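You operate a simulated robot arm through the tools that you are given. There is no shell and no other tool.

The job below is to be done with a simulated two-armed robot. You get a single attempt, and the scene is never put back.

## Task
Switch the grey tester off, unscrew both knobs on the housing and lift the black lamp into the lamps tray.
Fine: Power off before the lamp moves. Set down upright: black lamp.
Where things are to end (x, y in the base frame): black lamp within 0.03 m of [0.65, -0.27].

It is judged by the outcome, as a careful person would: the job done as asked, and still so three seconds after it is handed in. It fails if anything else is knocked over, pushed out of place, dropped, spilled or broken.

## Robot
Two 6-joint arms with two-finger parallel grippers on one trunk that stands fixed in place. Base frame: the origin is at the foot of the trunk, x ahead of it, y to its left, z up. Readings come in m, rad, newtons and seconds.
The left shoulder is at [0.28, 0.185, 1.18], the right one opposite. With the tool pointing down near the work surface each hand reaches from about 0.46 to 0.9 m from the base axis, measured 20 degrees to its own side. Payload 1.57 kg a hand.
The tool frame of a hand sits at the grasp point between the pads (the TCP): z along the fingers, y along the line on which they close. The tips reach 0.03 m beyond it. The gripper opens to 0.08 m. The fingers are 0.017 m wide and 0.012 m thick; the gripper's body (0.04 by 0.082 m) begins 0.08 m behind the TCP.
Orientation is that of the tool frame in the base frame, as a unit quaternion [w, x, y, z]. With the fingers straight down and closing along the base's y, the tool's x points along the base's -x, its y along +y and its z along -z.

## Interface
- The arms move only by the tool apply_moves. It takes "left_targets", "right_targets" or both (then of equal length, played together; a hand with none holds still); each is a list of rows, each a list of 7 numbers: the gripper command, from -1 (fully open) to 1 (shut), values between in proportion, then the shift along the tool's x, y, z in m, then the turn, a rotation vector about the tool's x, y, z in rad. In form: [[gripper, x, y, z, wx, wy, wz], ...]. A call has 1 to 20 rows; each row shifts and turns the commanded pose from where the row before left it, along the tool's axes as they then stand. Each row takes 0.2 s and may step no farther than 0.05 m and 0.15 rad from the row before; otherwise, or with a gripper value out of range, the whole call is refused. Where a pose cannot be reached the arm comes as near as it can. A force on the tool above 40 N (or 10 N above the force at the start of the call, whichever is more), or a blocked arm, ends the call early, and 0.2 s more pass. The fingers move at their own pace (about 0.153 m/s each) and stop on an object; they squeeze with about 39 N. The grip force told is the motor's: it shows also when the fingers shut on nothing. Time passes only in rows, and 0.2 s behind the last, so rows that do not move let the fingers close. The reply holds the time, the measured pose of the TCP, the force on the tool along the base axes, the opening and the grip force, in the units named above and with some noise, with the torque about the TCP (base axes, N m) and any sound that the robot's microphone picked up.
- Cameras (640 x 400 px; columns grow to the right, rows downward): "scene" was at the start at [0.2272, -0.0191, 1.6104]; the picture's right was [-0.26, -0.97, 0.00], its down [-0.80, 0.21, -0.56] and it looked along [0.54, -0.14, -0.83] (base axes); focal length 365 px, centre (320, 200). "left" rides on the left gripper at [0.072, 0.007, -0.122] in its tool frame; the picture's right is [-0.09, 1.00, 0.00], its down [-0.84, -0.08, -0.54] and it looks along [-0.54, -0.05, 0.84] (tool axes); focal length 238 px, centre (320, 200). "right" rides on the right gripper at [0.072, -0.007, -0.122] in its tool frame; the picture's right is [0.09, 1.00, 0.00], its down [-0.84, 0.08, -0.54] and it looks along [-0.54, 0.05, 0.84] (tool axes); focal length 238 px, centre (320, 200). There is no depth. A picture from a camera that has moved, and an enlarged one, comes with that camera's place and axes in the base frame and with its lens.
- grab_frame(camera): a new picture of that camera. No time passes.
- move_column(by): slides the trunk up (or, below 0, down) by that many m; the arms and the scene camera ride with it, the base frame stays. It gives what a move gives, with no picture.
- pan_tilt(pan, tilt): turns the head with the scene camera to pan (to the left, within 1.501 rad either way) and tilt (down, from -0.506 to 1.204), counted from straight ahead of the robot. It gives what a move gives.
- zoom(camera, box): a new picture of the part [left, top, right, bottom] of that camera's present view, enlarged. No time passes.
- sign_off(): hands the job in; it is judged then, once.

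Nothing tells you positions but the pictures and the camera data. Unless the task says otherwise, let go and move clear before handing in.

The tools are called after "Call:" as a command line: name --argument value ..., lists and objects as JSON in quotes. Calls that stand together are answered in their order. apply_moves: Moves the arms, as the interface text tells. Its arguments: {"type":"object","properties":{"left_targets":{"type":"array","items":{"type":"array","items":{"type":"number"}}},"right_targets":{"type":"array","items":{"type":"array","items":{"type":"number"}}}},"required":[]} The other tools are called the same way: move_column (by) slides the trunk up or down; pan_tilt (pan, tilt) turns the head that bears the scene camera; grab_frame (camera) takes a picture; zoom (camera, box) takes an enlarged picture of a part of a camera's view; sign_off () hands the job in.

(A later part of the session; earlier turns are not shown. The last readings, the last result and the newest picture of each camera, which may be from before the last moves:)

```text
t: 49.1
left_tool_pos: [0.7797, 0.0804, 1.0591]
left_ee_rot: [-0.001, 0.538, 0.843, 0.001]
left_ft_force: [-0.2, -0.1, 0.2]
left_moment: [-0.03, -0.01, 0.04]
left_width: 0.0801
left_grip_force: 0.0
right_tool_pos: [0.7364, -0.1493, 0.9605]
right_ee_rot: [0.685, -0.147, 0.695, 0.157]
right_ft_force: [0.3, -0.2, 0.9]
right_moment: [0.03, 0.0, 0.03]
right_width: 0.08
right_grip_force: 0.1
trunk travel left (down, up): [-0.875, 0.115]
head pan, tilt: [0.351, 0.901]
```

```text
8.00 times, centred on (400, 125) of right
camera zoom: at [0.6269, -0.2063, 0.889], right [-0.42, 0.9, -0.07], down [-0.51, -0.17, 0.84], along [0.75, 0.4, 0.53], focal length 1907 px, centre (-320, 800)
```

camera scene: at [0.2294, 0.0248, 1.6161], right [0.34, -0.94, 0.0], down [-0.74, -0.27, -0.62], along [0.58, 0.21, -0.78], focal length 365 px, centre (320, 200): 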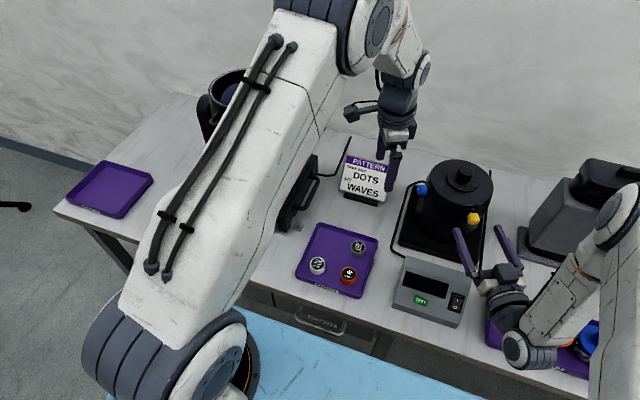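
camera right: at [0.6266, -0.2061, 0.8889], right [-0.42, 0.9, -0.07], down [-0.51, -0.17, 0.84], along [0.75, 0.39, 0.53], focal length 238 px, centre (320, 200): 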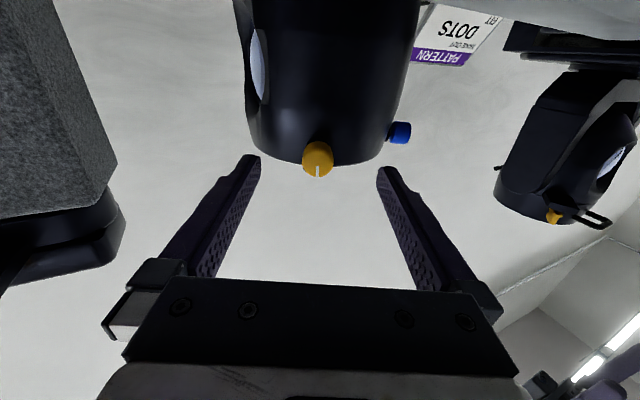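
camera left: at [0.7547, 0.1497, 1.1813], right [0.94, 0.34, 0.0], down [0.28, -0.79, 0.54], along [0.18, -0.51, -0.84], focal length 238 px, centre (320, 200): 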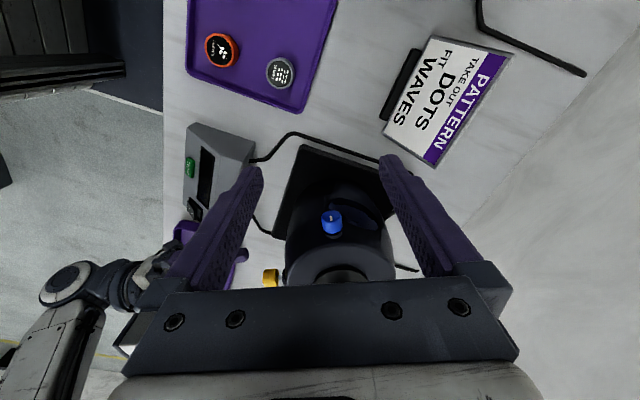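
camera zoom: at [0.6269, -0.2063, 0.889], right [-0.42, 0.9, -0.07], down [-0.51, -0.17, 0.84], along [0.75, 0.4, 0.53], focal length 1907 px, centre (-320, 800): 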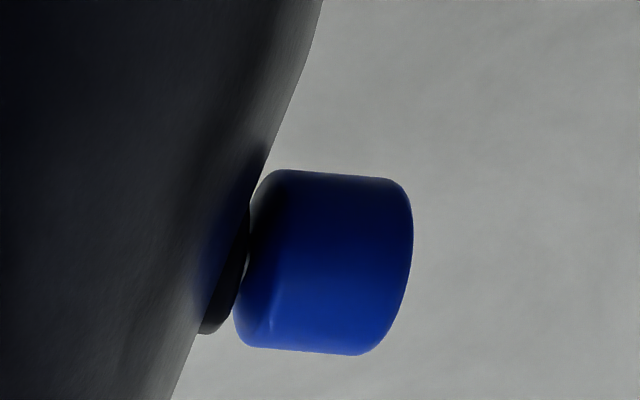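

The blue axis is at about -63° yaw. I'll trim the yaw, ease in and tilt the left hand level, stopping above knob height.

Call:
apply_moves --left_targets '[[-1, -0.0125, 0.001, 0.01, 0, 0, -0.035], [-1, -0.0125, 0, 0.01, 0, 0, 0], [-1, 0, 0, 0, 0, -0.1428, 0], [-1, 0, 0, 0, 0, -0.1428, 0], [-1, 0, 0, 0, 0, -0.1428, 0], [-1, 0, 0, 0, 0, -0.1428, 0], [-1, 0, 0, 0, 0, -0.1428, 0], [-1, 0, 0, 0, 0, -0.1428, 0], [-1, 0, 0, 0, 0, -0.1428, 0], [-1, 0, 0, 0, 0, -0.1428, 0], [-1, 0, 0, 0, 0, -0.1428, 0], [-1, 0, 0, 0, 0, -0.1428, 0], [-1, 0, 0, 0, 0, -0.1428, 0], [-1, 0, 0, 0, 0, 0, 0]]'

Call:
grab_frame --camera "scene"

Call:
grab_frame --camera "left"

Call:
grab_frame --camera "right"

```text
t: 52.1
left_tool_pos: [0.7913, 0.0591, 1.0405]
left_ee_rot: [0.603, 0.369, 0.603, -0.369]
left_ft_force: [0.1, -0.5, 0.0]
left_moment: [0.01, -0.03, -0.03]
left_width: 0.0799
left_grip_force: 0.0
right_tool_pos: [0.7374, -0.1506, 0.9615]
right_ee_rot: [0.685, -0.148, 0.695, 0.159]
right_ft_force: [0.0, -0.1, -0.2]
right_moment: [0.03, -0.01, 0.0]
right_width: 0.08
right_grip_force: 0.0
trunk travel left (down, up): [-0.875, 0.115]
head pan, tilt: [0.351, 0.901]
```

```text
taken
camera scene: at [0.2296, 0.0249, 1.616], right [0.34, -0.94, 0.0], down [-0.74, -0.27, -0.62], along [0.58, 0.21, -0.78], focal length 365 px, centre (320, 200)
```

scene: 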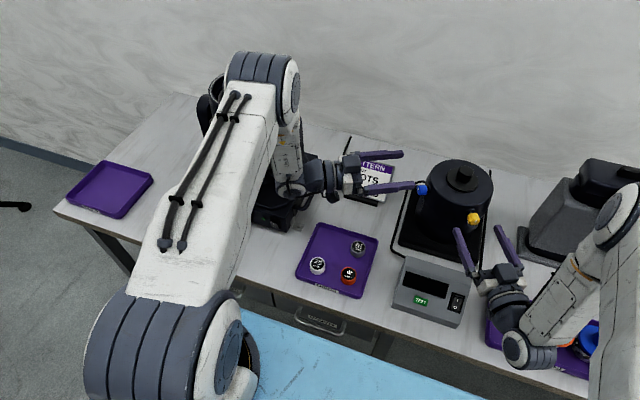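

```text
taken
camera left: at [0.7409, 0.1712, 0.9672], right [0.89, 0.45, 0.09], down [-0.32, 0.45, 0.84], along [0.34, -0.77, 0.54], focal length 238 px, centre (320, 200)
```

left: 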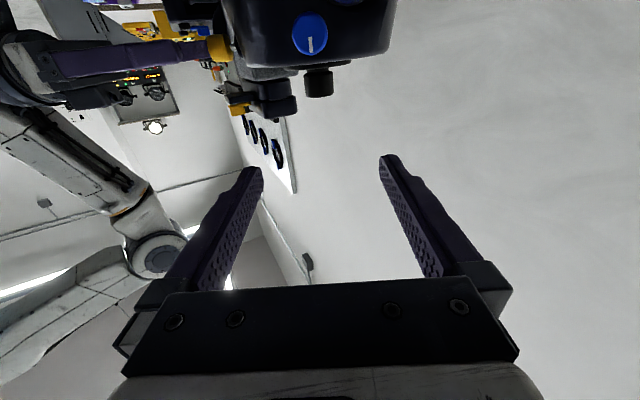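

```text
taken
camera right: at [0.627, -0.2062, 0.8889], right [-0.42, 0.9, -0.07], down [-0.51, -0.17, 0.84], along [0.75, 0.4, 0.53], focal length 238 px, centre (320, 200)
```

right: 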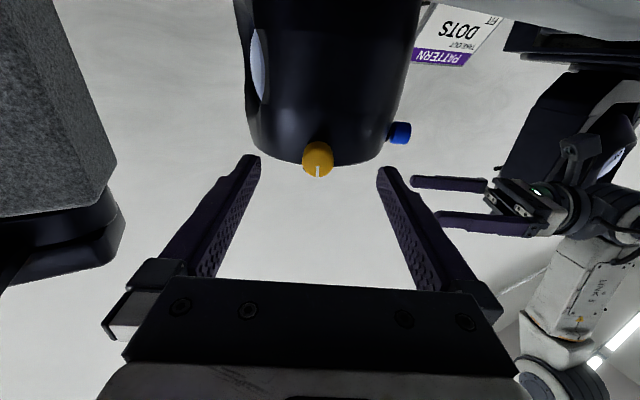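

The left hand is level and aligned, with its wrist clear of the projector. I'll lower it to knob height in steps.

Call:
apply_moves --left_targets '[[-1, 0.02, 0, 0, 0, 0, 0], [-1, 0.02, 0, 0, 0, 0, 0], [-1, 0.02, 0, 0, 0, 0, 0], [-1, 0.019, 0, 0, 0, 0, 0], [-1, 0, 0, 0, 0, 0, 0]]'

Call:
grab_frame --camera "scene"

Call:
zoom --camera "left" --box '[220, 100, 420, 225]'

Call:
zoom --camera "right" --box '[370, 80, 640, 260]'

```text
t: 53.4
left_tool_pos: [0.7916, 0.0587, 0.9606]
left_ee_rot: [0.603, 0.369, 0.603, -0.369]
left_ft_force: [0.6, 0.4, -0.4]
left_moment: [-0.03, -0.03, -0.01]
left_width: 0.0799
left_grip_force: 0.0
right_tool_pos: [0.7371, -0.1499, 0.9597]
right_ee_rot: [0.685, -0.148, 0.696, 0.158]
right_ft_force: [-0.2, 0.1, 0.5]
right_moment: [0.01, 0.01, 0.02]
right_width: 0.08
right_grip_force: 0.1
trunk travel left (down, up): [-0.875, 0.115]
head pan, tilt: [0.351, 0.901]
```

```text
taken
camera scene: at [0.2296, 0.0248, 1.6161], right [0.34, -0.94, 0.0], down [-0.74, -0.27, -0.62], along [0.58, 0.21, -0.78], focal length 365 px, centre (320, 200)
```

scene: 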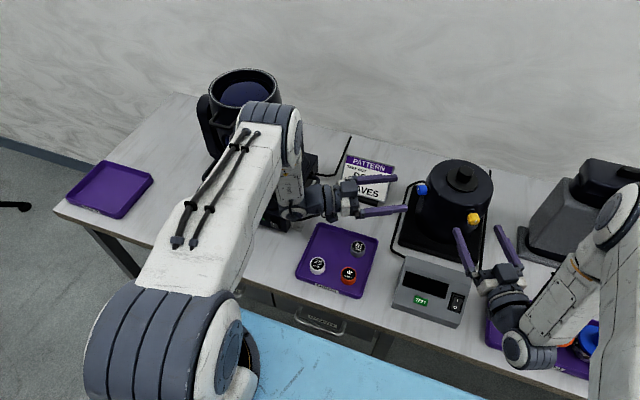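

```text
3.20 times, centred on (320, 162) of left
camera zoom: at [0.7409, 0.1716, 0.8878], right [0.89, 0.45, 0.09], down [-0.32, 0.45, 0.84], along [0.34, -0.77, 0.54], focal length 763 px, centre (320, 320)
```

zoom: 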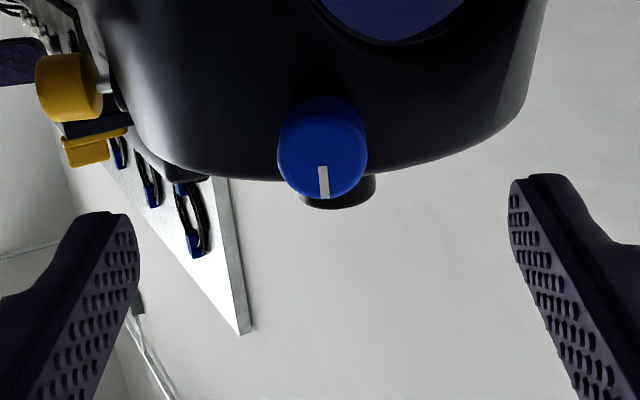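

```text
2.22 times, centred on (505, 170) of right
camera zoom: at [0.6269, -0.2062, 0.8889], right [-0.42, 0.9, -0.07], down [-0.51, -0.17, 0.84], along [0.75, 0.4, 0.53], focal length 530 px, centre (-91, 267)
```

zoom: 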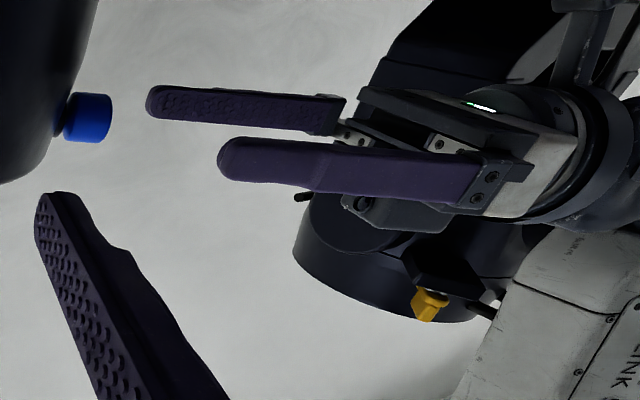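

The blue knob is centred and about 75 mm ahead, with its mark at the same start position. I'll pre-wind the wrist the other way to get a long unscrewing stroke.

Call:
apply_moves --left_targets '[[-0.5, 0, 0, 0, 0, 0, 0.15], [-0.5, 0, 0, 0, 0, 0, 0.15], [-0.5, 0, 0, 0, 0, 0, 0.15], [-0.5, 0, 0, 0, 0, 0, 0.15], [-0.5, 0, 0, 0, 0, 0, 0.15], [-0.5, 0, 0, 0, 0, 0, 0.15], [-0.5, 0, 0, 0, 0, 0, 0.15], [-0.5, 0, 0, 0, 0, 0, 0.15], [-0.5, 0, 0, 0, 0, 0, 0.15], [-0.5, 0, 0, 0, 0, 0, 0.15], [-0.5, 0, 0, 0, 0, 0, 0.15], [-0.5, 0, 0, 0, 0, 0, 0.15], [-0.5, 0, 0, 0, 0, 0, 0.15], [-0.5, 0, 0, 0, 0, 0, 0.15], [-0.5, 0, 0, 0, 0, 0, 0]]'

Call:
grab_frame --camera "left"

Call:
grab_frame --camera "scene"

```text
t: 56.8
left_tool_pos: [0.8792, 0.056, 0.9248]
left_ee_rot: [0.689, 0.591, 0.401, -0.125]
left_ft_force: [0.5, 0.2, 0.5]
left_moment: [0.0, 0.03, -0.01]
left_width: 0.0603
left_grip_force: 0.0
left hand out of reach, approached as far as the arm can: row 1, 2, 3, 4, 6, 7, 8, 9, 10, 11, 12, 13, 14
right_tool_pos: [0.7398, -0.1422, 0.9602]
right_ee_rot: [0.684, -0.151, 0.695, 0.164]
right_ft_force: [-0.9, -0.3, 1.1]
right_moment: [-0.02, 0.01, 0.05]
right_width: 0.0802
right_grip_force: 0.0
trunk travel left (down, up): [-0.875, 0.115]
head pan, tilt: [0.351, 0.901]
stopped in row 15 (left hand): the arm was blocked; the commanded pose is now the measured one
```

```text
taken
camera left: at [0.88, 0.1913, 0.8807], right [0.59, 0.24, 0.77], down [-0.81, 0.22, 0.54], along [-0.04, -0.94, 0.33], focal length 238 px, centre (320, 200)
```

left: 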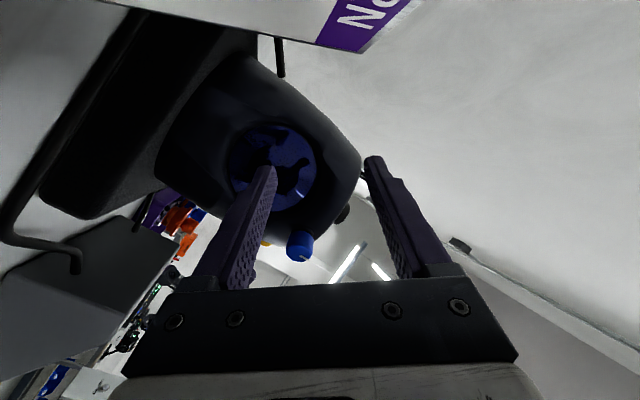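

```text
taken
camera scene: at [0.2327, 0.0169, 1.6171], right [0.34, -0.94, 0.0], down [-0.74, -0.26, -0.62], along [0.58, 0.21, -0.78], focal length 365 px, centre (320, 200)
```

scene: 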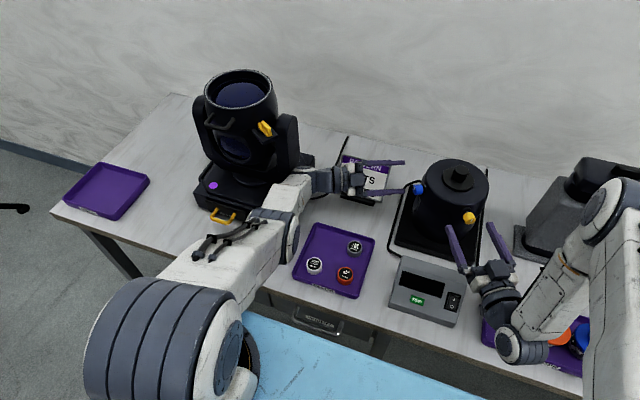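

The left arm reshaped because that roll was out of reach; its elbow dropped low and it was blocked. Before anything else I'll check what it is touching and whether anything moved.

Call:
zoom --camera "scene" --box '[180, 130, 440, 300]'

Call:
grab_frame --camera "right"

```text
2.35 times, centred on (310, 215) of scene
camera zoom: at [0.2327, 0.0169, 1.6171], right [0.34, -0.94, 0.0], down [-0.74, -0.26, -0.62], along [0.58, 0.21, -0.78], focal length 859 px, centre (344, 165)
```

zoom: 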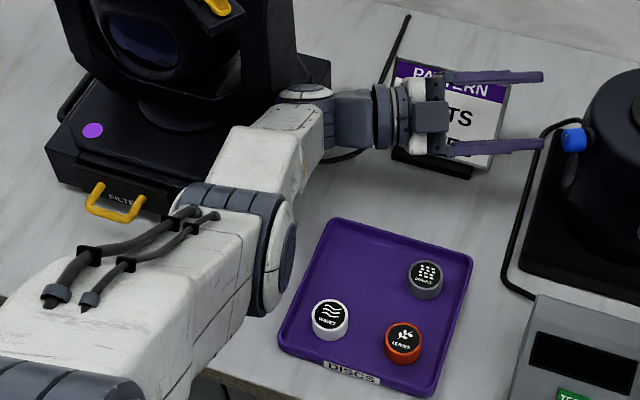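

```text
taken
camera right: at [0.6306, -0.1997, 0.8888], right [-0.43, 0.9, -0.07], down [-0.51, -0.18, 0.84], along [0.75, 0.4, 0.53], focal length 238 px, centre (320, 200)
```

right: 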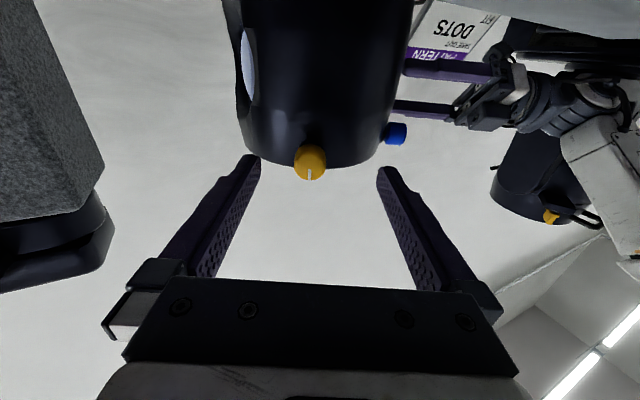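

All objects look in place. The left elbow seems to be resting on the table edge by the discs tray. Raising the trunk lifts everything straight off, and both hands have clear space above, so I'll do that.

Call:
move_column --by 0.04

Call:
grab_frame --camera "scene"

Call:
grab_frame --camera "right"

```text
t: 57.6
left_tool_pos: [0.8758, 0.0556, 0.9584]
left_ee_rot: [0.687, 0.589, 0.407, -0.128]
left_ft_force: [-0.6, 0.0, 0.3]
left_moment: [0.02, 0.01, 0.0]
left_width: 0.06
left_grip_force: 0.0
right_tool_pos: [0.7374, -0.1451, 0.9983]
right_ee_rot: [0.685, -0.151, 0.694, 0.163]
right_ft_force: [0.4, 0.1, 0.0]
right_moment: [0.0, -0.01, 0.03]
right_width: 0.0799
right_grip_force: 0.1
trunk travel left (down, up): [-0.915, 0.075]
head pan, tilt: [0.351, 0.901]
```

```text
taken
camera scene: at [0.231, 0.017, 1.656], right [0.34, -0.94, 0.0], down [-0.74, -0.26, -0.62], along [0.58, 0.21, -0.78], focal length 365 px, centre (320, 200)
```

scene: 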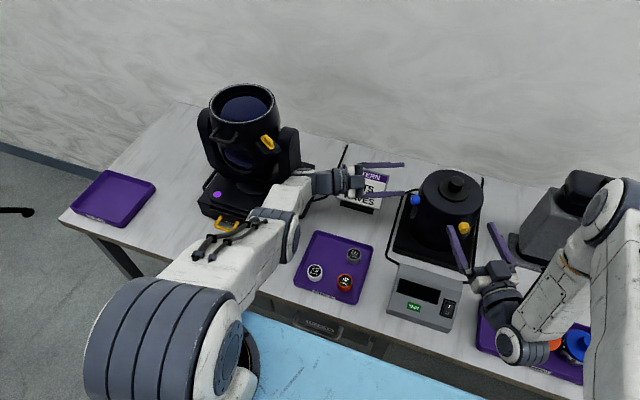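

```text
taken
camera right: at [0.6294, -0.2011, 0.9278], right [-0.43, 0.9, -0.07], down [-0.51, -0.18, 0.84], along [0.75, 0.4, 0.53], focal length 238 px, centre (320, 200)
```

right: 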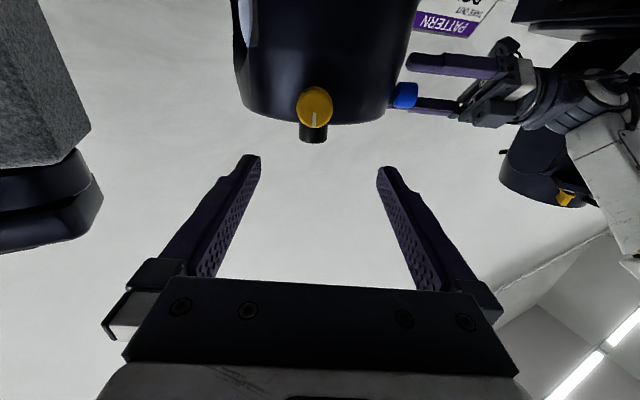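

Still slightly loaded; I'll raise the rest of the way.

Call:
move_column --by 0.07

Call:
grab_frame --camera "scene"

Call:
grab_frame --camera "left"

Call:
grab_frame --camera "right"

```text
t: 58.7
left_tool_pos: [0.8776, 0.0559, 1.0293]
left_ee_rot: [0.687, 0.589, 0.406, -0.127]
left_ft_force: [-0.3, 0.9, 0.0]
left_moment: [-0.04, 0.01, -0.02]
left_width: 0.0599
left_grip_force: 0.0
right_tool_pos: [0.7395, -0.1453, 1.0689]
right_ee_rot: [0.685, -0.15, 0.695, 0.162]
right_ft_force: [-0.2, -0.1, 0.4]
right_moment: [-0.05, -0.01, 0.0]
right_width: 0.08
right_grip_force: 0.0
trunk travel left (down, up): [-0.985, 0.005]
head pan, tilt: [0.351, 0.901]
```

```text
taken
camera scene: at [0.2315, 0.0161, 1.726], right [0.34, -0.94, 0.0], down [-0.74, -0.26, -0.62], along [0.58, 0.21, -0.78], focal length 365 px, centre (320, 200)
```

scene: 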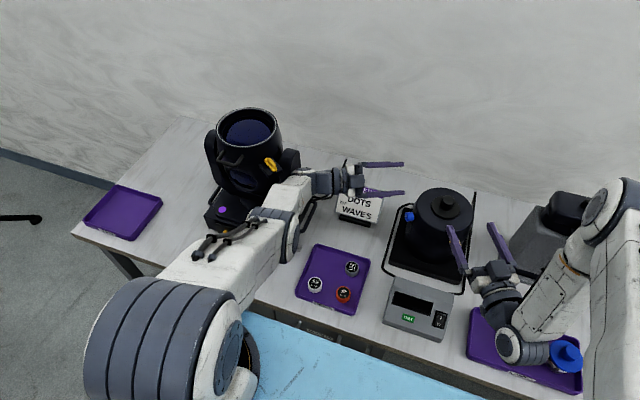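

```text
taken
camera left: at [0.8766, 0.1917, 0.9849], right [0.59, 0.24, 0.77], down [-0.81, 0.22, 0.55], along [-0.03, -0.94, 0.33], focal length 238 px, centre (320, 200)
```

left: 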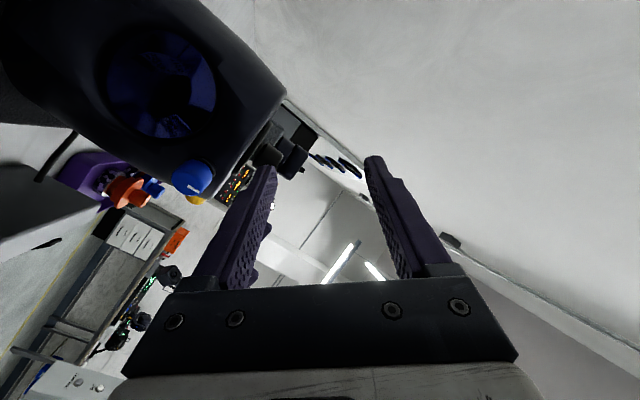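

```text
taken
camera right: at [0.6296, -0.2013, 0.9977], right [-0.43, 0.9, -0.07], down [-0.51, -0.18, 0.84], along [0.75, 0.4, 0.53], focal length 238 px, centre (320, 200)
```

right: 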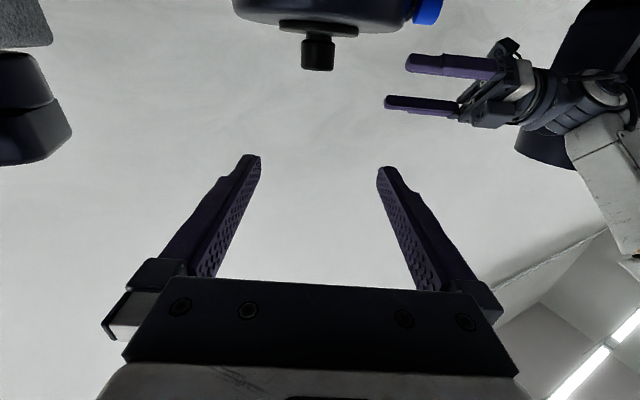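

The arms are lifted clear. The left wrist can't roll in the positive direction from there, so I'll bring the left hand back to a clean level pose above the blue knob and undo the roll.

Call:
apply_moves --left_targets '[[-0.5, -0.0166, -0.0054, -0.0079, 0, 0, 0], [-0.5, -0.0166, -0.0054, -0.0079, 0, 0, 0], [-0.5, -0.0166, -0.0054, -0.0079, 0, 0, 0], [-0.5, 0, 0, 0, 0, 0, 0]]'

Call:
grab_frame --camera "scene"

```text
t: 59.7
left_tool_pos: [0.8749, 0.0549, 1.0306]
left_ee_rot: [0.688, 0.594, 0.397, -0.127]
left_ft_force: [-1.2, 0.9, 0.3]
left_moment: [-0.01, 0.0, 0.02]
left_width: 0.06
left_grip_force: 0.0
left hand out of reach, approached as far as the arm can: row 1, 2, 3
right_tool_pos: [0.7394, -0.147, 1.068]
right_ee_rot: [0.684, -0.15, 0.695, 0.164]
right_ft_force: [-0.1, 0.7, 0.9]
right_moment: [-0.02, 0.03, 0.02]
right_width: 0.08
right_grip_force: 0.0
trunk travel left (down, up): [-0.985, 0.005]
head pan, tilt: [0.351, 0.901]
```

```text
taken
camera scene: at [0.232, 0.0119, 1.726], right [0.34, -0.94, 0.0], down [-0.74, -0.26, -0.62], along [0.58, 0.21, -0.78], focal length 365 px, centre (320, 200)
```

scene: 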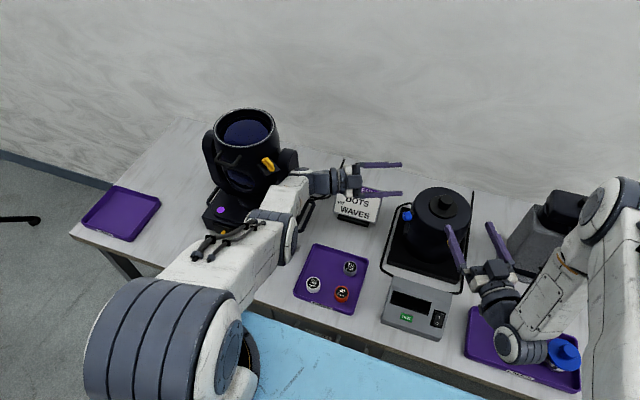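

That direction is refused at this roll, so I'll undo the roll first.

Call:
apply_moves --left_targets '[[-0.5, 0, 0, 0, 0, 0, -0.1], [-0.5, 0, 0, 0, 0, 0, -0.1], [-0.5, 0, 0, 0, 0, 0, -0.1]]'

Call:
grab_frame --camera "scene"

```text
t: 60.5
left_tool_pos: [0.874, 0.0537, 1.0308]
left_ee_rot: [0.661, 0.527, 0.482, -0.228]
left_ft_force: [0.7, -0.3, -0.8]
left_moment: [-0.03, 0.03, 0.04]
left_width: 0.0599
left_grip_force: 0.0
right_tool_pos: [0.7398, -0.1459, 1.0693]
right_ee_rot: [0.685, -0.15, 0.695, 0.163]
right_ft_force: [0.2, 0.3, 0.3]
right_moment: [0.0, 0.02, -0.02]
right_width: 0.08
right_grip_force: 0.0
trunk travel left (down, up): [-0.985, 0.005]
head pan, tilt: [0.351, 0.901]
```

```text
taken
camera scene: at [0.2319, 0.0112, 1.726], right [0.34, -0.94, 0.0], down [-0.74, -0.26, -0.62], along [0.58, 0.21, -0.78], focal length 365 px, centre (320, 200)
```

scene: 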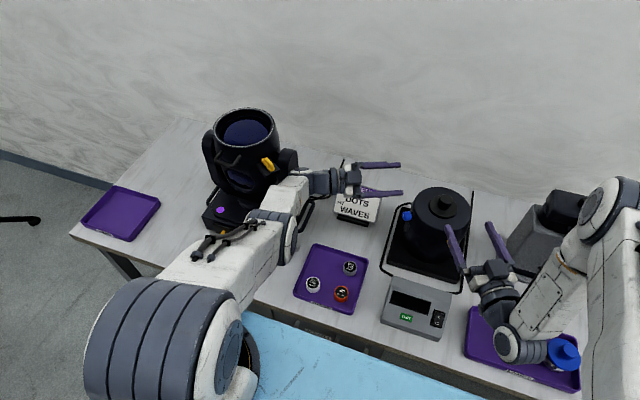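

The roll is undoing. I'll continue to roughly zero and then try moving back.

Call:
apply_moves --left_targets '[[-0.5, 0, 0, 0, 0, 0, -0.12], [-0.5, 0, 0, 0, 0, 0, -0.12], [-0.5, 0, 0, 0, 0, 0, -0.12], [-0.5, 0, 0, 0, 0, 0, -0.12], [-0.5, -0.01, 0, 0, 0, 0, 0], [-0.5, -0.01, 0, 0, 0, 0, 0]]'

Call:
grab_frame --camera "scene"

```text
t: 62.1
left_tool_pos: [0.8714, 0.0525, 1.0285]
left_ee_rot: [0.577, 0.393, 0.598, -0.394]
left_ft_force: [-0.1, -0.7, 0.1]
left_moment: [-0.02, 0.02, 0.03]
left_width: 0.0598
left_grip_force: 0.0
left hand out of reach, approached as far as the arm can: row 5, 6
right_tool_pos: [0.7421, -0.1349, 1.0704]
right_ee_rot: [0.684, -0.153, 0.694, 0.166]
right_ft_force: [0.1, -0.2, 0.2]
right_moment: [0.0, 0.01, 0.0]
right_width: 0.0801
right_grip_force: 0.0
trunk travel left (down, up): [-0.985, 0.005]
head pan, tilt: [0.351, 0.901]
stopped in row 6 (left hand): the arm was blocked; the commanded pose is now the measured one
```

```text
taken
camera scene: at [0.2302, 0.0123, 1.727], right [0.34, -0.94, 0.0], down [-0.74, -0.26, -0.62], along [0.58, 0.21, -0.78], focal length 365 px, centre (320, 200)
```

scene: 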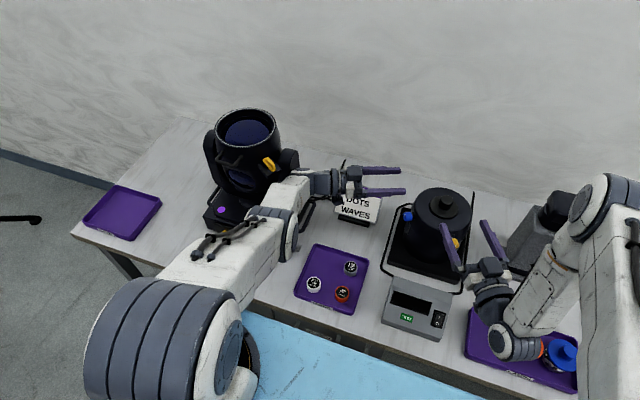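

The left arm is blocked again. I'll turn the head to see the whole left arm and find out what's in contact.

Call:
pan_tilt --pan 0.75 --tilt 0.85

Call:
grab_frame --camera "scene"

Call:
grab_frame --camera "right"

Call:
grab_frame --camera "left"

```text
t: 62.9
left_tool_pos: [0.8712, 0.0537, 1.0297]
left_ee_rot: [0.577, 0.393, 0.599, -0.393]
left_ft_force: [-0.2, 0.3, -0.6]
left_moment: [-0.02, 0.04, -0.01]
left_width: 0.06
left_grip_force: 0.1
right_tool_pos: [0.7385, -0.1353, 1.0684]
right_ee_rot: [0.684, -0.152, 0.694, 0.165]
right_ft_force: [-0.2, 0.3, 0.4]
right_moment: [-0.03, -0.01, 0.0]
right_width: 0.0798
right_grip_force: 0.1
trunk travel left (down, up): [-0.985, 0.005]
head pan, tilt: [0.75, 0.85]
```

```text
taken
camera scene: at [0.2161, 0.0391, 1.7301], right [0.68, -0.73, 0.0], down [-0.55, -0.51, -0.66], along [0.48, 0.45, -0.75], focal length 365 px, centre (320, 200)
```

scene: 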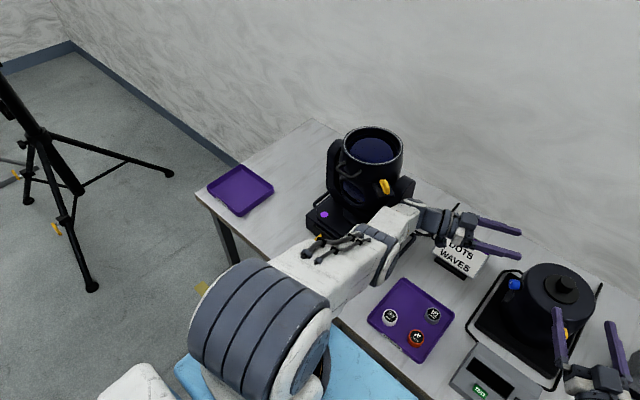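

```text
taken
camera right: at [0.6301, -0.1927, 0.9981], right [-0.44, 0.9, -0.07], down [-0.51, -0.18, 0.84], along [0.74, 0.4, 0.53], focal length 238 px, centre (320, 200)
```

right: 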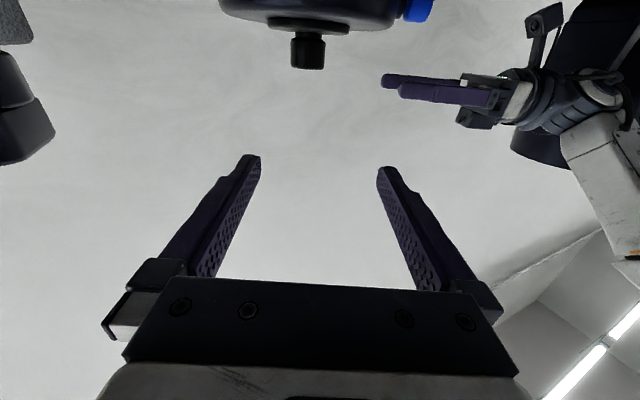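

```text
taken
camera left: at [0.8269, 0.1708, 0.9596], right [0.92, 0.38, 0.08], down [-0.26, 0.46, 0.85], along [0.29, -0.8, 0.52], focal length 238 px, centre (320, 200)
```

left: 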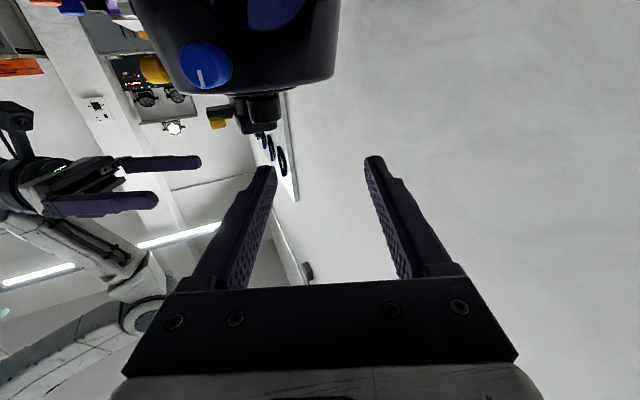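

The left arm looks fully straightened (elbow singular), so inward moves get refused. Easing the hand slightly down and inward should bend the elbow the right way. I'll try a small step.

Call:
apply_moves --left_targets '[[-0.5, 0.01, 0, 0, 0, 0, 0], [-0.5, 0.01, -0.01, -0.004, 0, 0, 0], [-0.5, 0.005, -0.02, -0.008, 0, 0, 0]]'

Call:
grab_frame --camera "scene"

```text
t: 63.7
left_tool_pos: [0.8411, 0.0709, 0.9978]
left_ee_rot: [0.582, 0.384, 0.603, -0.389]
left_ft_force: [0.6, 0.7, 0.1]
left_moment: [0.01, 0.01, -0.03]
left_width: 0.0602
left_grip_force: 0.1
left hand out of reach, approached as far as the arm can: row 1, 3
right_tool_pos: [0.7368, -0.1312, 1.0724]
right_ee_rot: [0.685, -0.155, 0.692, 0.166]
right_ft_force: [-0.1, -0.8, 0.1]
right_moment: [0.02, -0.01, 0.04]
right_width: 0.0798
right_grip_force: 0.0
trunk travel left (down, up): [-0.985, 0.005]
head pan, tilt: [0.75, 0.85]
```

```text
taken
camera scene: at [0.2109, 0.0433, 1.7307], right [0.68, -0.73, 0.0], down [-0.55, -0.51, -0.66], along [0.48, 0.45, -0.75], focal length 365 px, centre (320, 200)
```

scene: 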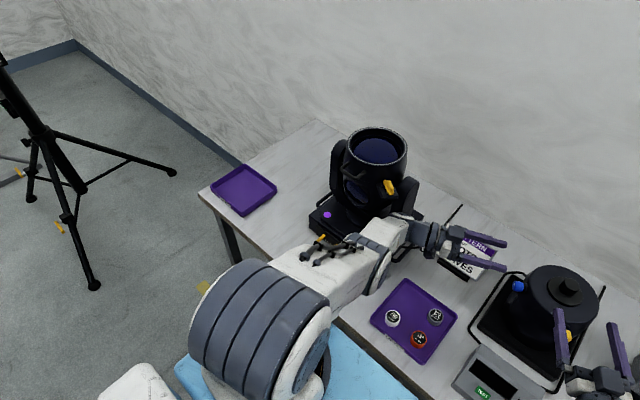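

It's moving again and the sway is easing. I'll shift the hand towards -y (away from the projector yoke) and inward a bit more.

Call:
apply_moves --left_targets '[[-0.5, 0, -0.015, 0.014, 0, 0, 0], [-0.5, 0, -0.025, 0.008, 0, 0, 0]]'

Call:
grab_frame --camera "scene"

Call:
grab_frame --camera "right"

```text
t: 64.3
left_tool_pos: [0.8407, 0.0379, 0.9828]
left_ee_rot: [0.583, 0.386, 0.601, -0.388]
left_ft_force: [-0.4, 0.5, 0.2]
left_moment: [0.03, 0.0, -0.04]
left_width: 0.0604
left_grip_force: 0.1
left hand out of reach, approached as far as the arm can: row 1, 2
right_tool_pos: [0.7393, -0.1321, 1.0693]
right_ee_rot: [0.684, -0.153, 0.695, 0.163]
right_ft_force: [-0.2, -0.1, -0.3]
right_moment: [-0.01, -0.04, 0.03]
right_width: 0.0799
right_grip_force: 0.1
trunk travel left (down, up): [-0.985, 0.005]
head pan, tilt: [0.75, 0.85]
```

```text
taken
camera scene: at [0.2164, 0.0466, 1.7296], right [0.68, -0.73, 0.0], down [-0.55, -0.51, -0.66], along [0.48, 0.45, -0.75], focal length 365 px, centre (320, 200)
```

scene: 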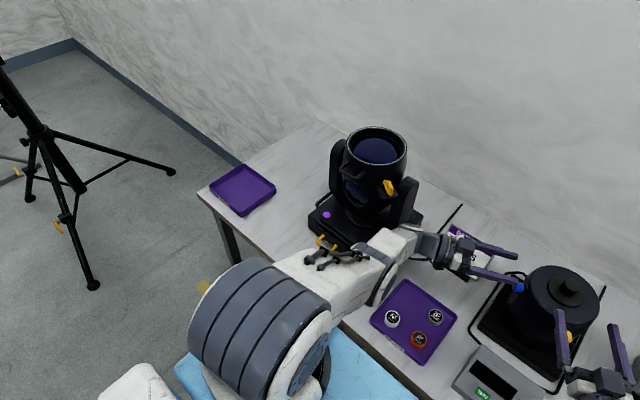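

```text
taken
camera right: at [0.6303, -0.1896, 0.9985], right [-0.44, 0.9, -0.07], down [-0.51, -0.18, 0.84], along [0.74, 0.41, 0.53], focal length 238 px, centre (320, 200)
```

right: 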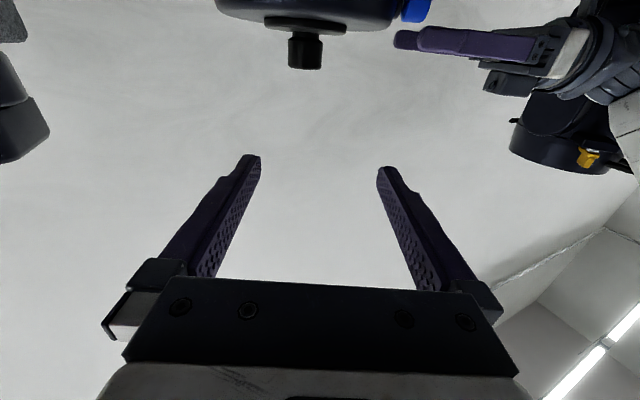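

The left fingertip is now close to the blue knob. I'll retreat along the tool axis first.

Call:
apply_moves --left_targets '[[-0.5, 0, -0.01, -0.015, 0, 0, 0], [-0.5, 0, -0.02, -0.015, 0, 0, 0]]'

Call:
grab_frame --camera "scene"

Call:
grab_frame --camera "left"

```text
t: 64.9
left_tool_pos: [0.822, 0.0578, 0.9648]
left_ee_rot: [0.583, 0.386, 0.6, -0.388]
left_ft_force: [-0.3, 0.2, -0.1]
left_moment: [-0.01, 0.02, 0.0]
left_width: 0.0602
left_grip_force: 0.1
left hand out of reach, approached as far as the arm can: row 1, 2
right_tool_pos: [0.7386, -0.1318, 1.0707]
right_ee_rot: [0.684, -0.155, 0.694, 0.165]
right_ft_force: [-0.3, -0.4, -0.1]
right_moment: [0.01, 0.0, -0.03]
right_width: 0.0799
right_grip_force: 0.0
trunk travel left (down, up): [-0.985, 0.005]
head pan, tilt: [0.75, 0.85]
```

```text
taken
camera scene: at [0.2158, 0.0462, 1.73], right [0.68, -0.73, 0.0], down [-0.55, -0.51, -0.66], along [0.48, 0.45, -0.75], focal length 365 px, centre (320, 200)
```

scene: 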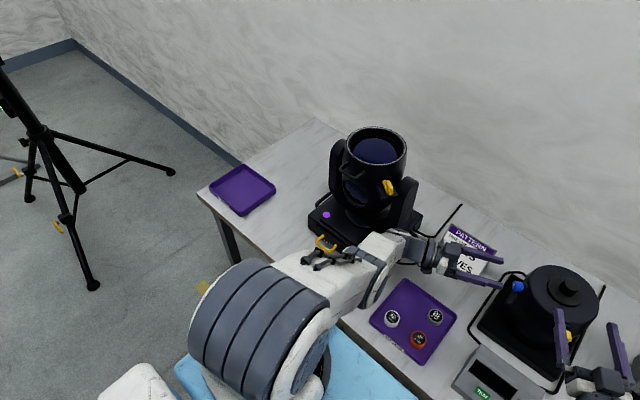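

```text
taken
camera left: at [0.7755, 0.173, 0.8943], right [0.91, 0.4, 0.08], down [-0.27, 0.46, 0.85], along [0.3, -0.8, 0.52], focal length 238 px, centre (320, 200)
```

left: 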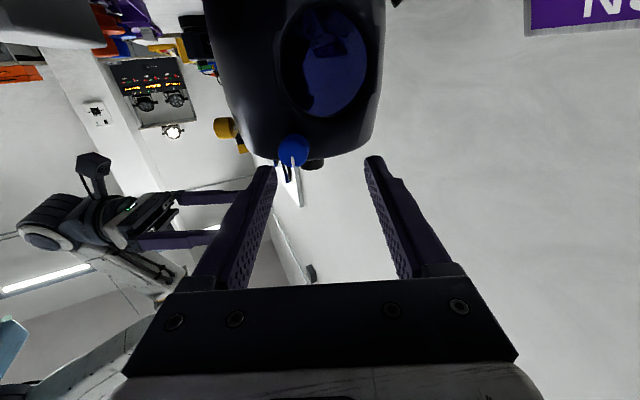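

The hand keeps sliding on what looks like a reach boundary. I'll look closely at the arm's actual posture.

Call:
zoom --camera "scene" --box '[280, 180, 520, 340]'

Call:
pan_tilt --pan 0.9 --tilt 1.15

Call:
grab_frame --camera "scene"

```text
2.50 times, centred on (400, 260) of scene
camera zoom: at [0.2158, 0.0462, 1.73], right [0.68, -0.73, 0.0], down [-0.55, -0.51, -0.66], along [0.48, 0.45, -0.75], focal length 913 px, centre (120, 50)
```

zoom: 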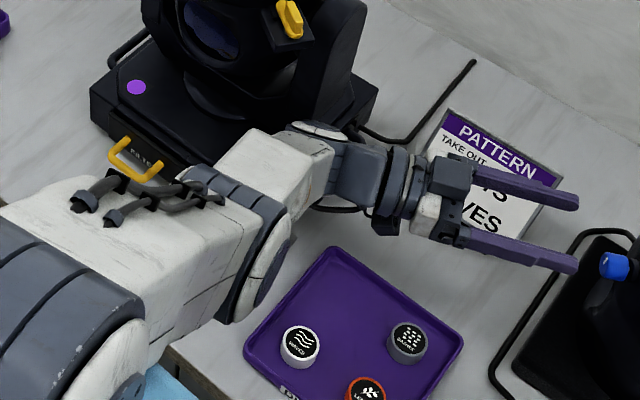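

```text
t: 65.7
left_tool_pos: [0.8218, 0.0577, 0.9649]
left_ee_rot: [0.583, 0.386, 0.601, -0.387]
left_ft_force: [-1.0, 0.7, -0.1]
left_moment: [0.01, 0.02, -0.01]
left_width: 0.06
left_grip_force: 0.1
right_tool_pos: [0.7395, -0.1306, 1.0699]
right_ee_rot: [0.684, -0.153, 0.695, 0.164]
right_ft_force: [0.2, -0.1, -0.2]
right_moment: [0.0, 0.01, 0.01]
right_width: 0.0801
right_grip_force: 0.1
trunk travel left (down, up): [-0.985, 0.005]
head pan, tilt: [0.901, 1.15]
```

```text
taken
camera scene: at [0.1956, 0.0396, 1.7092], right [0.78, -0.62, 0.0], down [-0.57, -0.72, -0.41], along [0.25, 0.32, -0.91], focal length 365 px, centre (320, 200)
```

scene: 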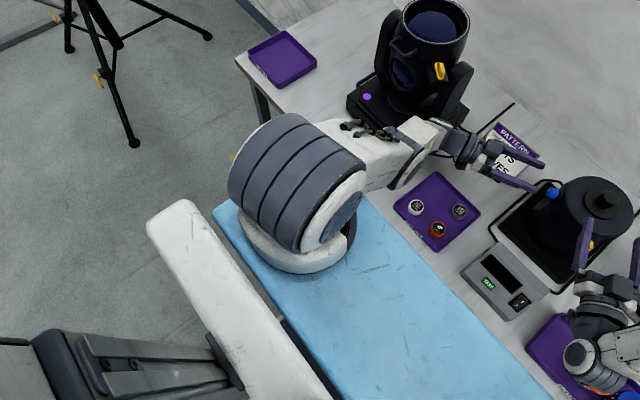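

The arm is straight and stuck at its elbow singularity. I'll give it a clear upward command, perpendicular to the arm, so the elbow can bend.

Call:
apply_moves --left_targets '[[-0.5, -0.04, 0, 0, 0, 0, 0], [-0.5, -0.04, 0, 0, 0, 0, 0]]'

Call:
grab_frame --camera "scene"

```text
t: 66.3
left_tool_pos: [0.856, 0.0577, 1.0082]
left_ee_rot: [0.579, 0.384, 0.603, -0.391]
left_ft_force: [0.1, -0.4, 0.1]
left_moment: [-0.01, 0.03, -0.01]
left_width: 0.0599
left_grip_force: 0.0
left hand out of reach, approached as far as the arm can: row 1, 2
right_tool_pos: [0.7382, -0.1332, 1.0692]
right_ee_rot: [0.684, -0.154, 0.694, 0.165]
right_ft_force: [0.4, -0.4, -1.4]
right_moment: [0.01, 0.01, 0.05]
right_width: 0.0801
right_grip_force: 0.1
trunk travel left (down, up): [-0.985, 0.005]
head pan, tilt: [0.901, 1.15]
```

```text
taken
camera scene: at [0.1936, 0.0373, 1.709], right [0.78, -0.62, 0.0], down [-0.57, -0.71, -0.41], along [0.25, 0.32, -0.91], focal length 365 px, centre (320, 200)
```

scene: 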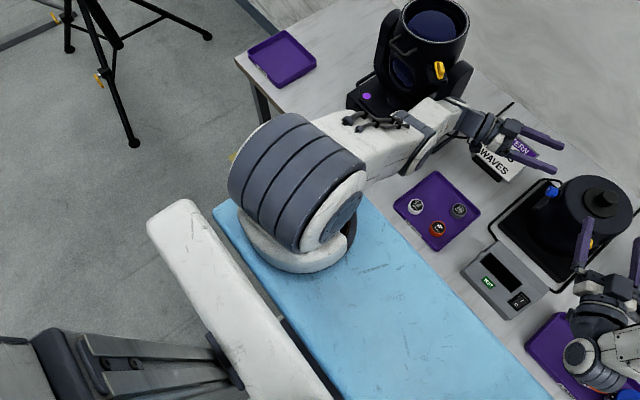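

It's still sliding on the boundary. I'll try freeing the wrist with a negative roll, while the commanded pose sits safely above the knob.

Call:
apply_moves --left_targets '[[-0.5, 0, 0, 0, 0, 0, -0.15], [-0.5, 0, 0, 0, 0, 0, -0.15], [-0.5, 0, 0, 0, 0, 0, -0.15], [-0.5, 0, 0, 0, 0, 0, -0.15]]'

Call:
grab_frame --camera "scene"

```text
t: 67.3
left_tool_pos: [0.8567, 0.0577, 1.0067]
left_ee_rot: [0.437, 0.185, 0.691, -0.545]
left_ft_force: [0.1, -0.1, 0.4]
left_moment: [0.02, 0.0, 0.0]
left_width: 0.0602
left_grip_force: 0.0
right_tool_pos: [0.739, -0.1335, 1.0711]
right_ee_rot: [0.684, -0.154, 0.694, 0.165]
right_ft_force: [0.1, -0.1, 0.0]
right_moment: [0.0, -0.03, 0.01]
right_width: 0.08
right_grip_force: 0.0
trunk travel left (down, up): [-0.985, 0.005]
head pan, tilt: [0.901, 1.15]
```

```text
taken
camera scene: at [0.1942, 0.0373, 1.7093], right [0.78, -0.62, 0.0], down [-0.57, -0.72, -0.41], along [0.25, 0.32, -0.91], focal length 365 px, centre (320, 200)
```

scene: 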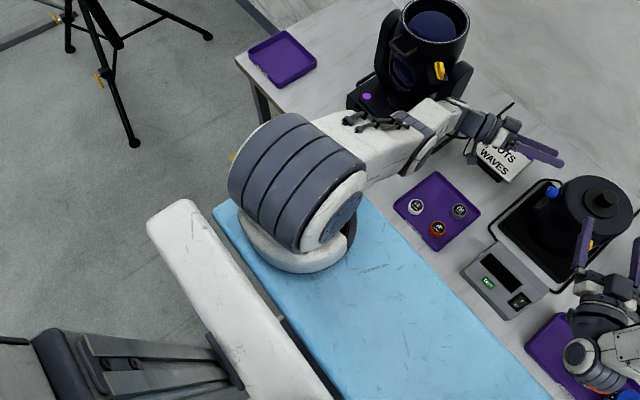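

The roll is now free and the pose is fully reachable. I'll test a small inward move from here.

Call:
apply_moves --left_targets '[[-0.5, 0.011, -0.0146, -0.008, 0, 0, 0], [-0.5, 0.011, -0.0146, -0.008, 0, 0, 0]]'

```text
t: 67.9
left_tool_pos: [0.8449, 0.0674, 0.9966]
left_ee_rot: [0.446, 0.191, 0.687, -0.541]
left_ft_force: [-0.1, -0.9, 0.1]
left_moment: [-0.01, -0.01, 0.03]
left_width: 0.0598
left_grip_force: 0.1
left hand out of reach, approached as far as the arm can: row 1, 2
right_tool_pos: [0.7386, -0.1309, 1.0725]
right_ee_rot: [0.684, -0.153, 0.694, 0.164]
right_ft_force: [0.2, -0.3, -0.2]
right_moment: [0.0, -0.02, 0.03]
right_width: 0.08
right_grip_force: 0.0
trunk travel left (down, up): [-0.985, 0.005]
head pan, tilt: [0.901, 1.15]
```

The elbow seems to be a hair past straight, so inward commands only push it further the wrong way. I'll slide the hand up along the boundary for room and then go straight down, which should carry the elbow back through straight.

Call:
apply_moves --left_targets '[[-0.5, -0.0359, -0.0296, -0.001, 0, 0, 0], [-0.5, -0.0359, -0.0296, -0.001, 0, 0, 0], [-0.5, -0.0359, -0.0296, -0.001, 0, 0, 0]]'

Call:
grab_frame --camera "scene"

```text
t: 68.9
left_tool_pos: [0.8952, 0.0511, 1.073]
left_ee_rot: [0.421, 0.196, 0.69, -0.555]
left_ft_force: [-0.4, -0.4, 0.2]
left_moment: [-0.02, -0.01, 0.04]
left_width: 0.06
left_grip_force: 0.1
left hand out of reach, approached as far as the arm can: row 1, 2, 3
right_tool_pos: [0.7407, -0.1228, 1.0708]
right_ee_rot: [0.683, -0.155, 0.693, 0.168]
right_ft_force: [-1.3, -0.7, 0.6]
right_moment: [0.02, 0.01, 0.02]
right_width: 0.0801
right_grip_force: 0.0
trunk travel left (down, up): [-0.985, 0.005]
head pan, tilt: [0.901, 1.15]
stopped in row 3 (left hand): the arm was blocked; the commanded pose is now the measured one
```

```text
taken
camera scene: at [0.1966, 0.0319, 1.7102], right [0.78, -0.62, 0.0], down [-0.57, -0.71, -0.41], along [0.25, 0.32, -0.91], focal length 365 px, centre (320, 200)
```

scene: 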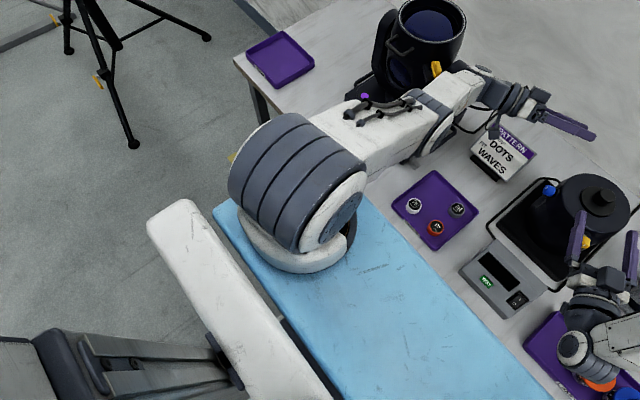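

Blocked again and the trunk sways a bit. I'll look from the other cameras for contact.

Call:
grab_frame --camera "right"

Call:
grab_frame --camera "left"

Call:
zoom --camera "scene" --box '[300, 20, 620, 220]'

```text
taken
camera right: at [0.6318, -0.1811, 0.9992], right [-0.44, 0.89, -0.07], down [-0.51, -0.18, 0.84], along [0.74, 0.41, 0.53], focal length 238 px, centre (320, 200)
```

right: 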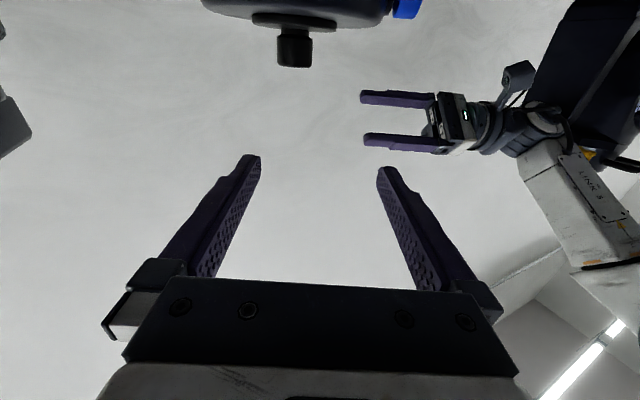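

```text
taken
camera left: at [0.814, 0.154, 1.0159], right [0.79, 0.32, -0.53], down [0.22, 0.65, 0.73], along [0.58, -0.69, 0.44], focal length 238 px, centre (320, 200)
```

left: 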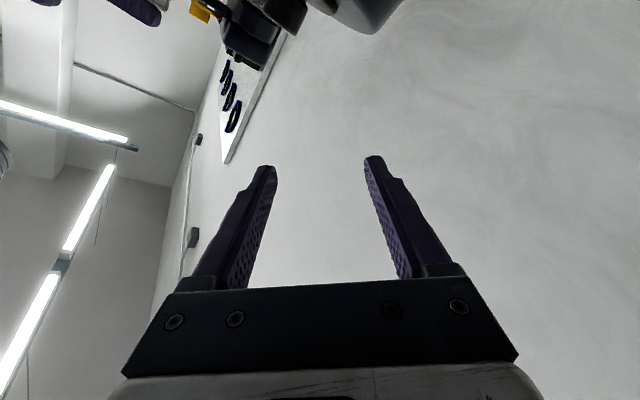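

```text
2.00 times, centred on (460, 120) of scene
camera zoom: at [0.1966, 0.0319, 1.7102], right [0.78, -0.62, 0.0], down [-0.57, -0.71, -0.41], along [0.25, 0.32, -0.91], focal length 730 px, centre (40, 360)
```

zoom: 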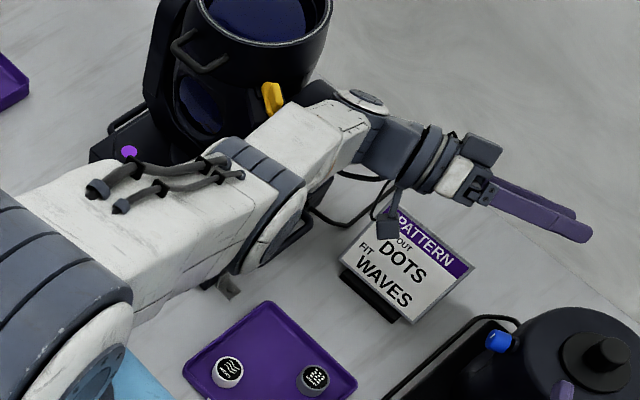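

The forearm is right beside the projector's yoke. I'll swing the left arm towards the centre (−y) to get clear of it.

Call:
apply_moves --left_targets '[[-0.5, 0.0079, -0.0123, 0.0372, 0, 0, 0]]'

Call:
grab_frame --camera "scene"

```text
t: 69.3
left_tool_pos: [0.903, 0.0269, 1.0731]
left_ee_rot: [0.428, 0.189, 0.691, -0.551]
left_ft_force: [0.8, -2.2, 0.0]
left_moment: [0.02, -0.03, 0.02]
left_width: 0.06
left_grip_force: 0.0
left hand out of reach, approached as far as the arm can: row 1
right_tool_pos: [0.7413, -0.1221, 1.0695]
right_ee_rot: [0.684, -0.155, 0.694, 0.166]
right_ft_force: [-0.1, -0.6, -0.5]
right_moment: [0.01, 0.01, 0.09]
right_width: 0.08
right_grip_force: 0.1
trunk travel left (down, up): [-0.985, 0.005]
head pan, tilt: [0.901, 1.15]
```

```text
taken
camera scene: at [0.1961, 0.0376, 1.7094], right [0.79, -0.62, 0.0], down [-0.56, -0.72, -0.41], along [0.25, 0.32, -0.91], focal length 365 px, centre (320, 200)
```

scene: 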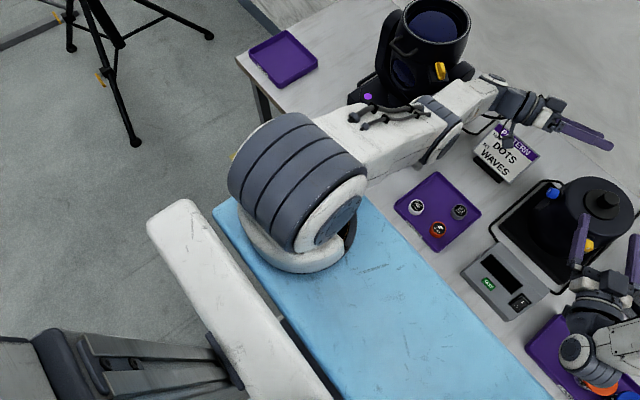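

The sway is recovering, so the contact was with the yoke. I'll keep swinging to the centre and upward, away from everything.

Call:
apply_moves --left_targets '[[-0.5, -0.0081, -0.0243, 0.0359, 0, 0, 0], [-0.5, -0.0161, -0.0182, 0.018, 0, 0, 0]]'

Call:
grab_frame --camera "scene"

```text
t: 69.9
left_tool_pos: [0.9207, -0.0307, 1.1075]
left_ee_rot: [0.427, 0.189, 0.689, -0.553]
left_ft_force: [0.9, 0.3, 0.0]
left_moment: [-0.03, 0.01, 0.03]
left_width: 0.0601
left_grip_force: 0.0
left hand out of reach, approached as far as the arm can: row 1, 2
right_tool_pos: [0.7389, -0.1213, 1.0693]
right_ee_rot: [0.683, -0.154, 0.694, 0.166]
right_ft_force: [0.4, -0.7, -0.6]
right_moment: [0.04, -0.01, -0.01]
right_width: 0.0798
right_grip_force: 0.1
trunk travel left (down, up): [-0.985, 0.005]
head pan, tilt: [0.901, 1.15]
```

```text
taken
camera scene: at [0.1956, 0.0385, 1.7091], right [0.78, -0.62, 0.0], down [-0.57, -0.72, -0.41], along [0.25, 0.32, -0.91], focal length 365 px, centre (320, 200)
```

scene: 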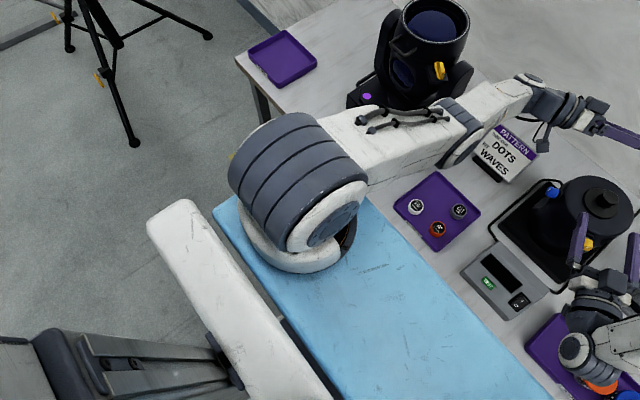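

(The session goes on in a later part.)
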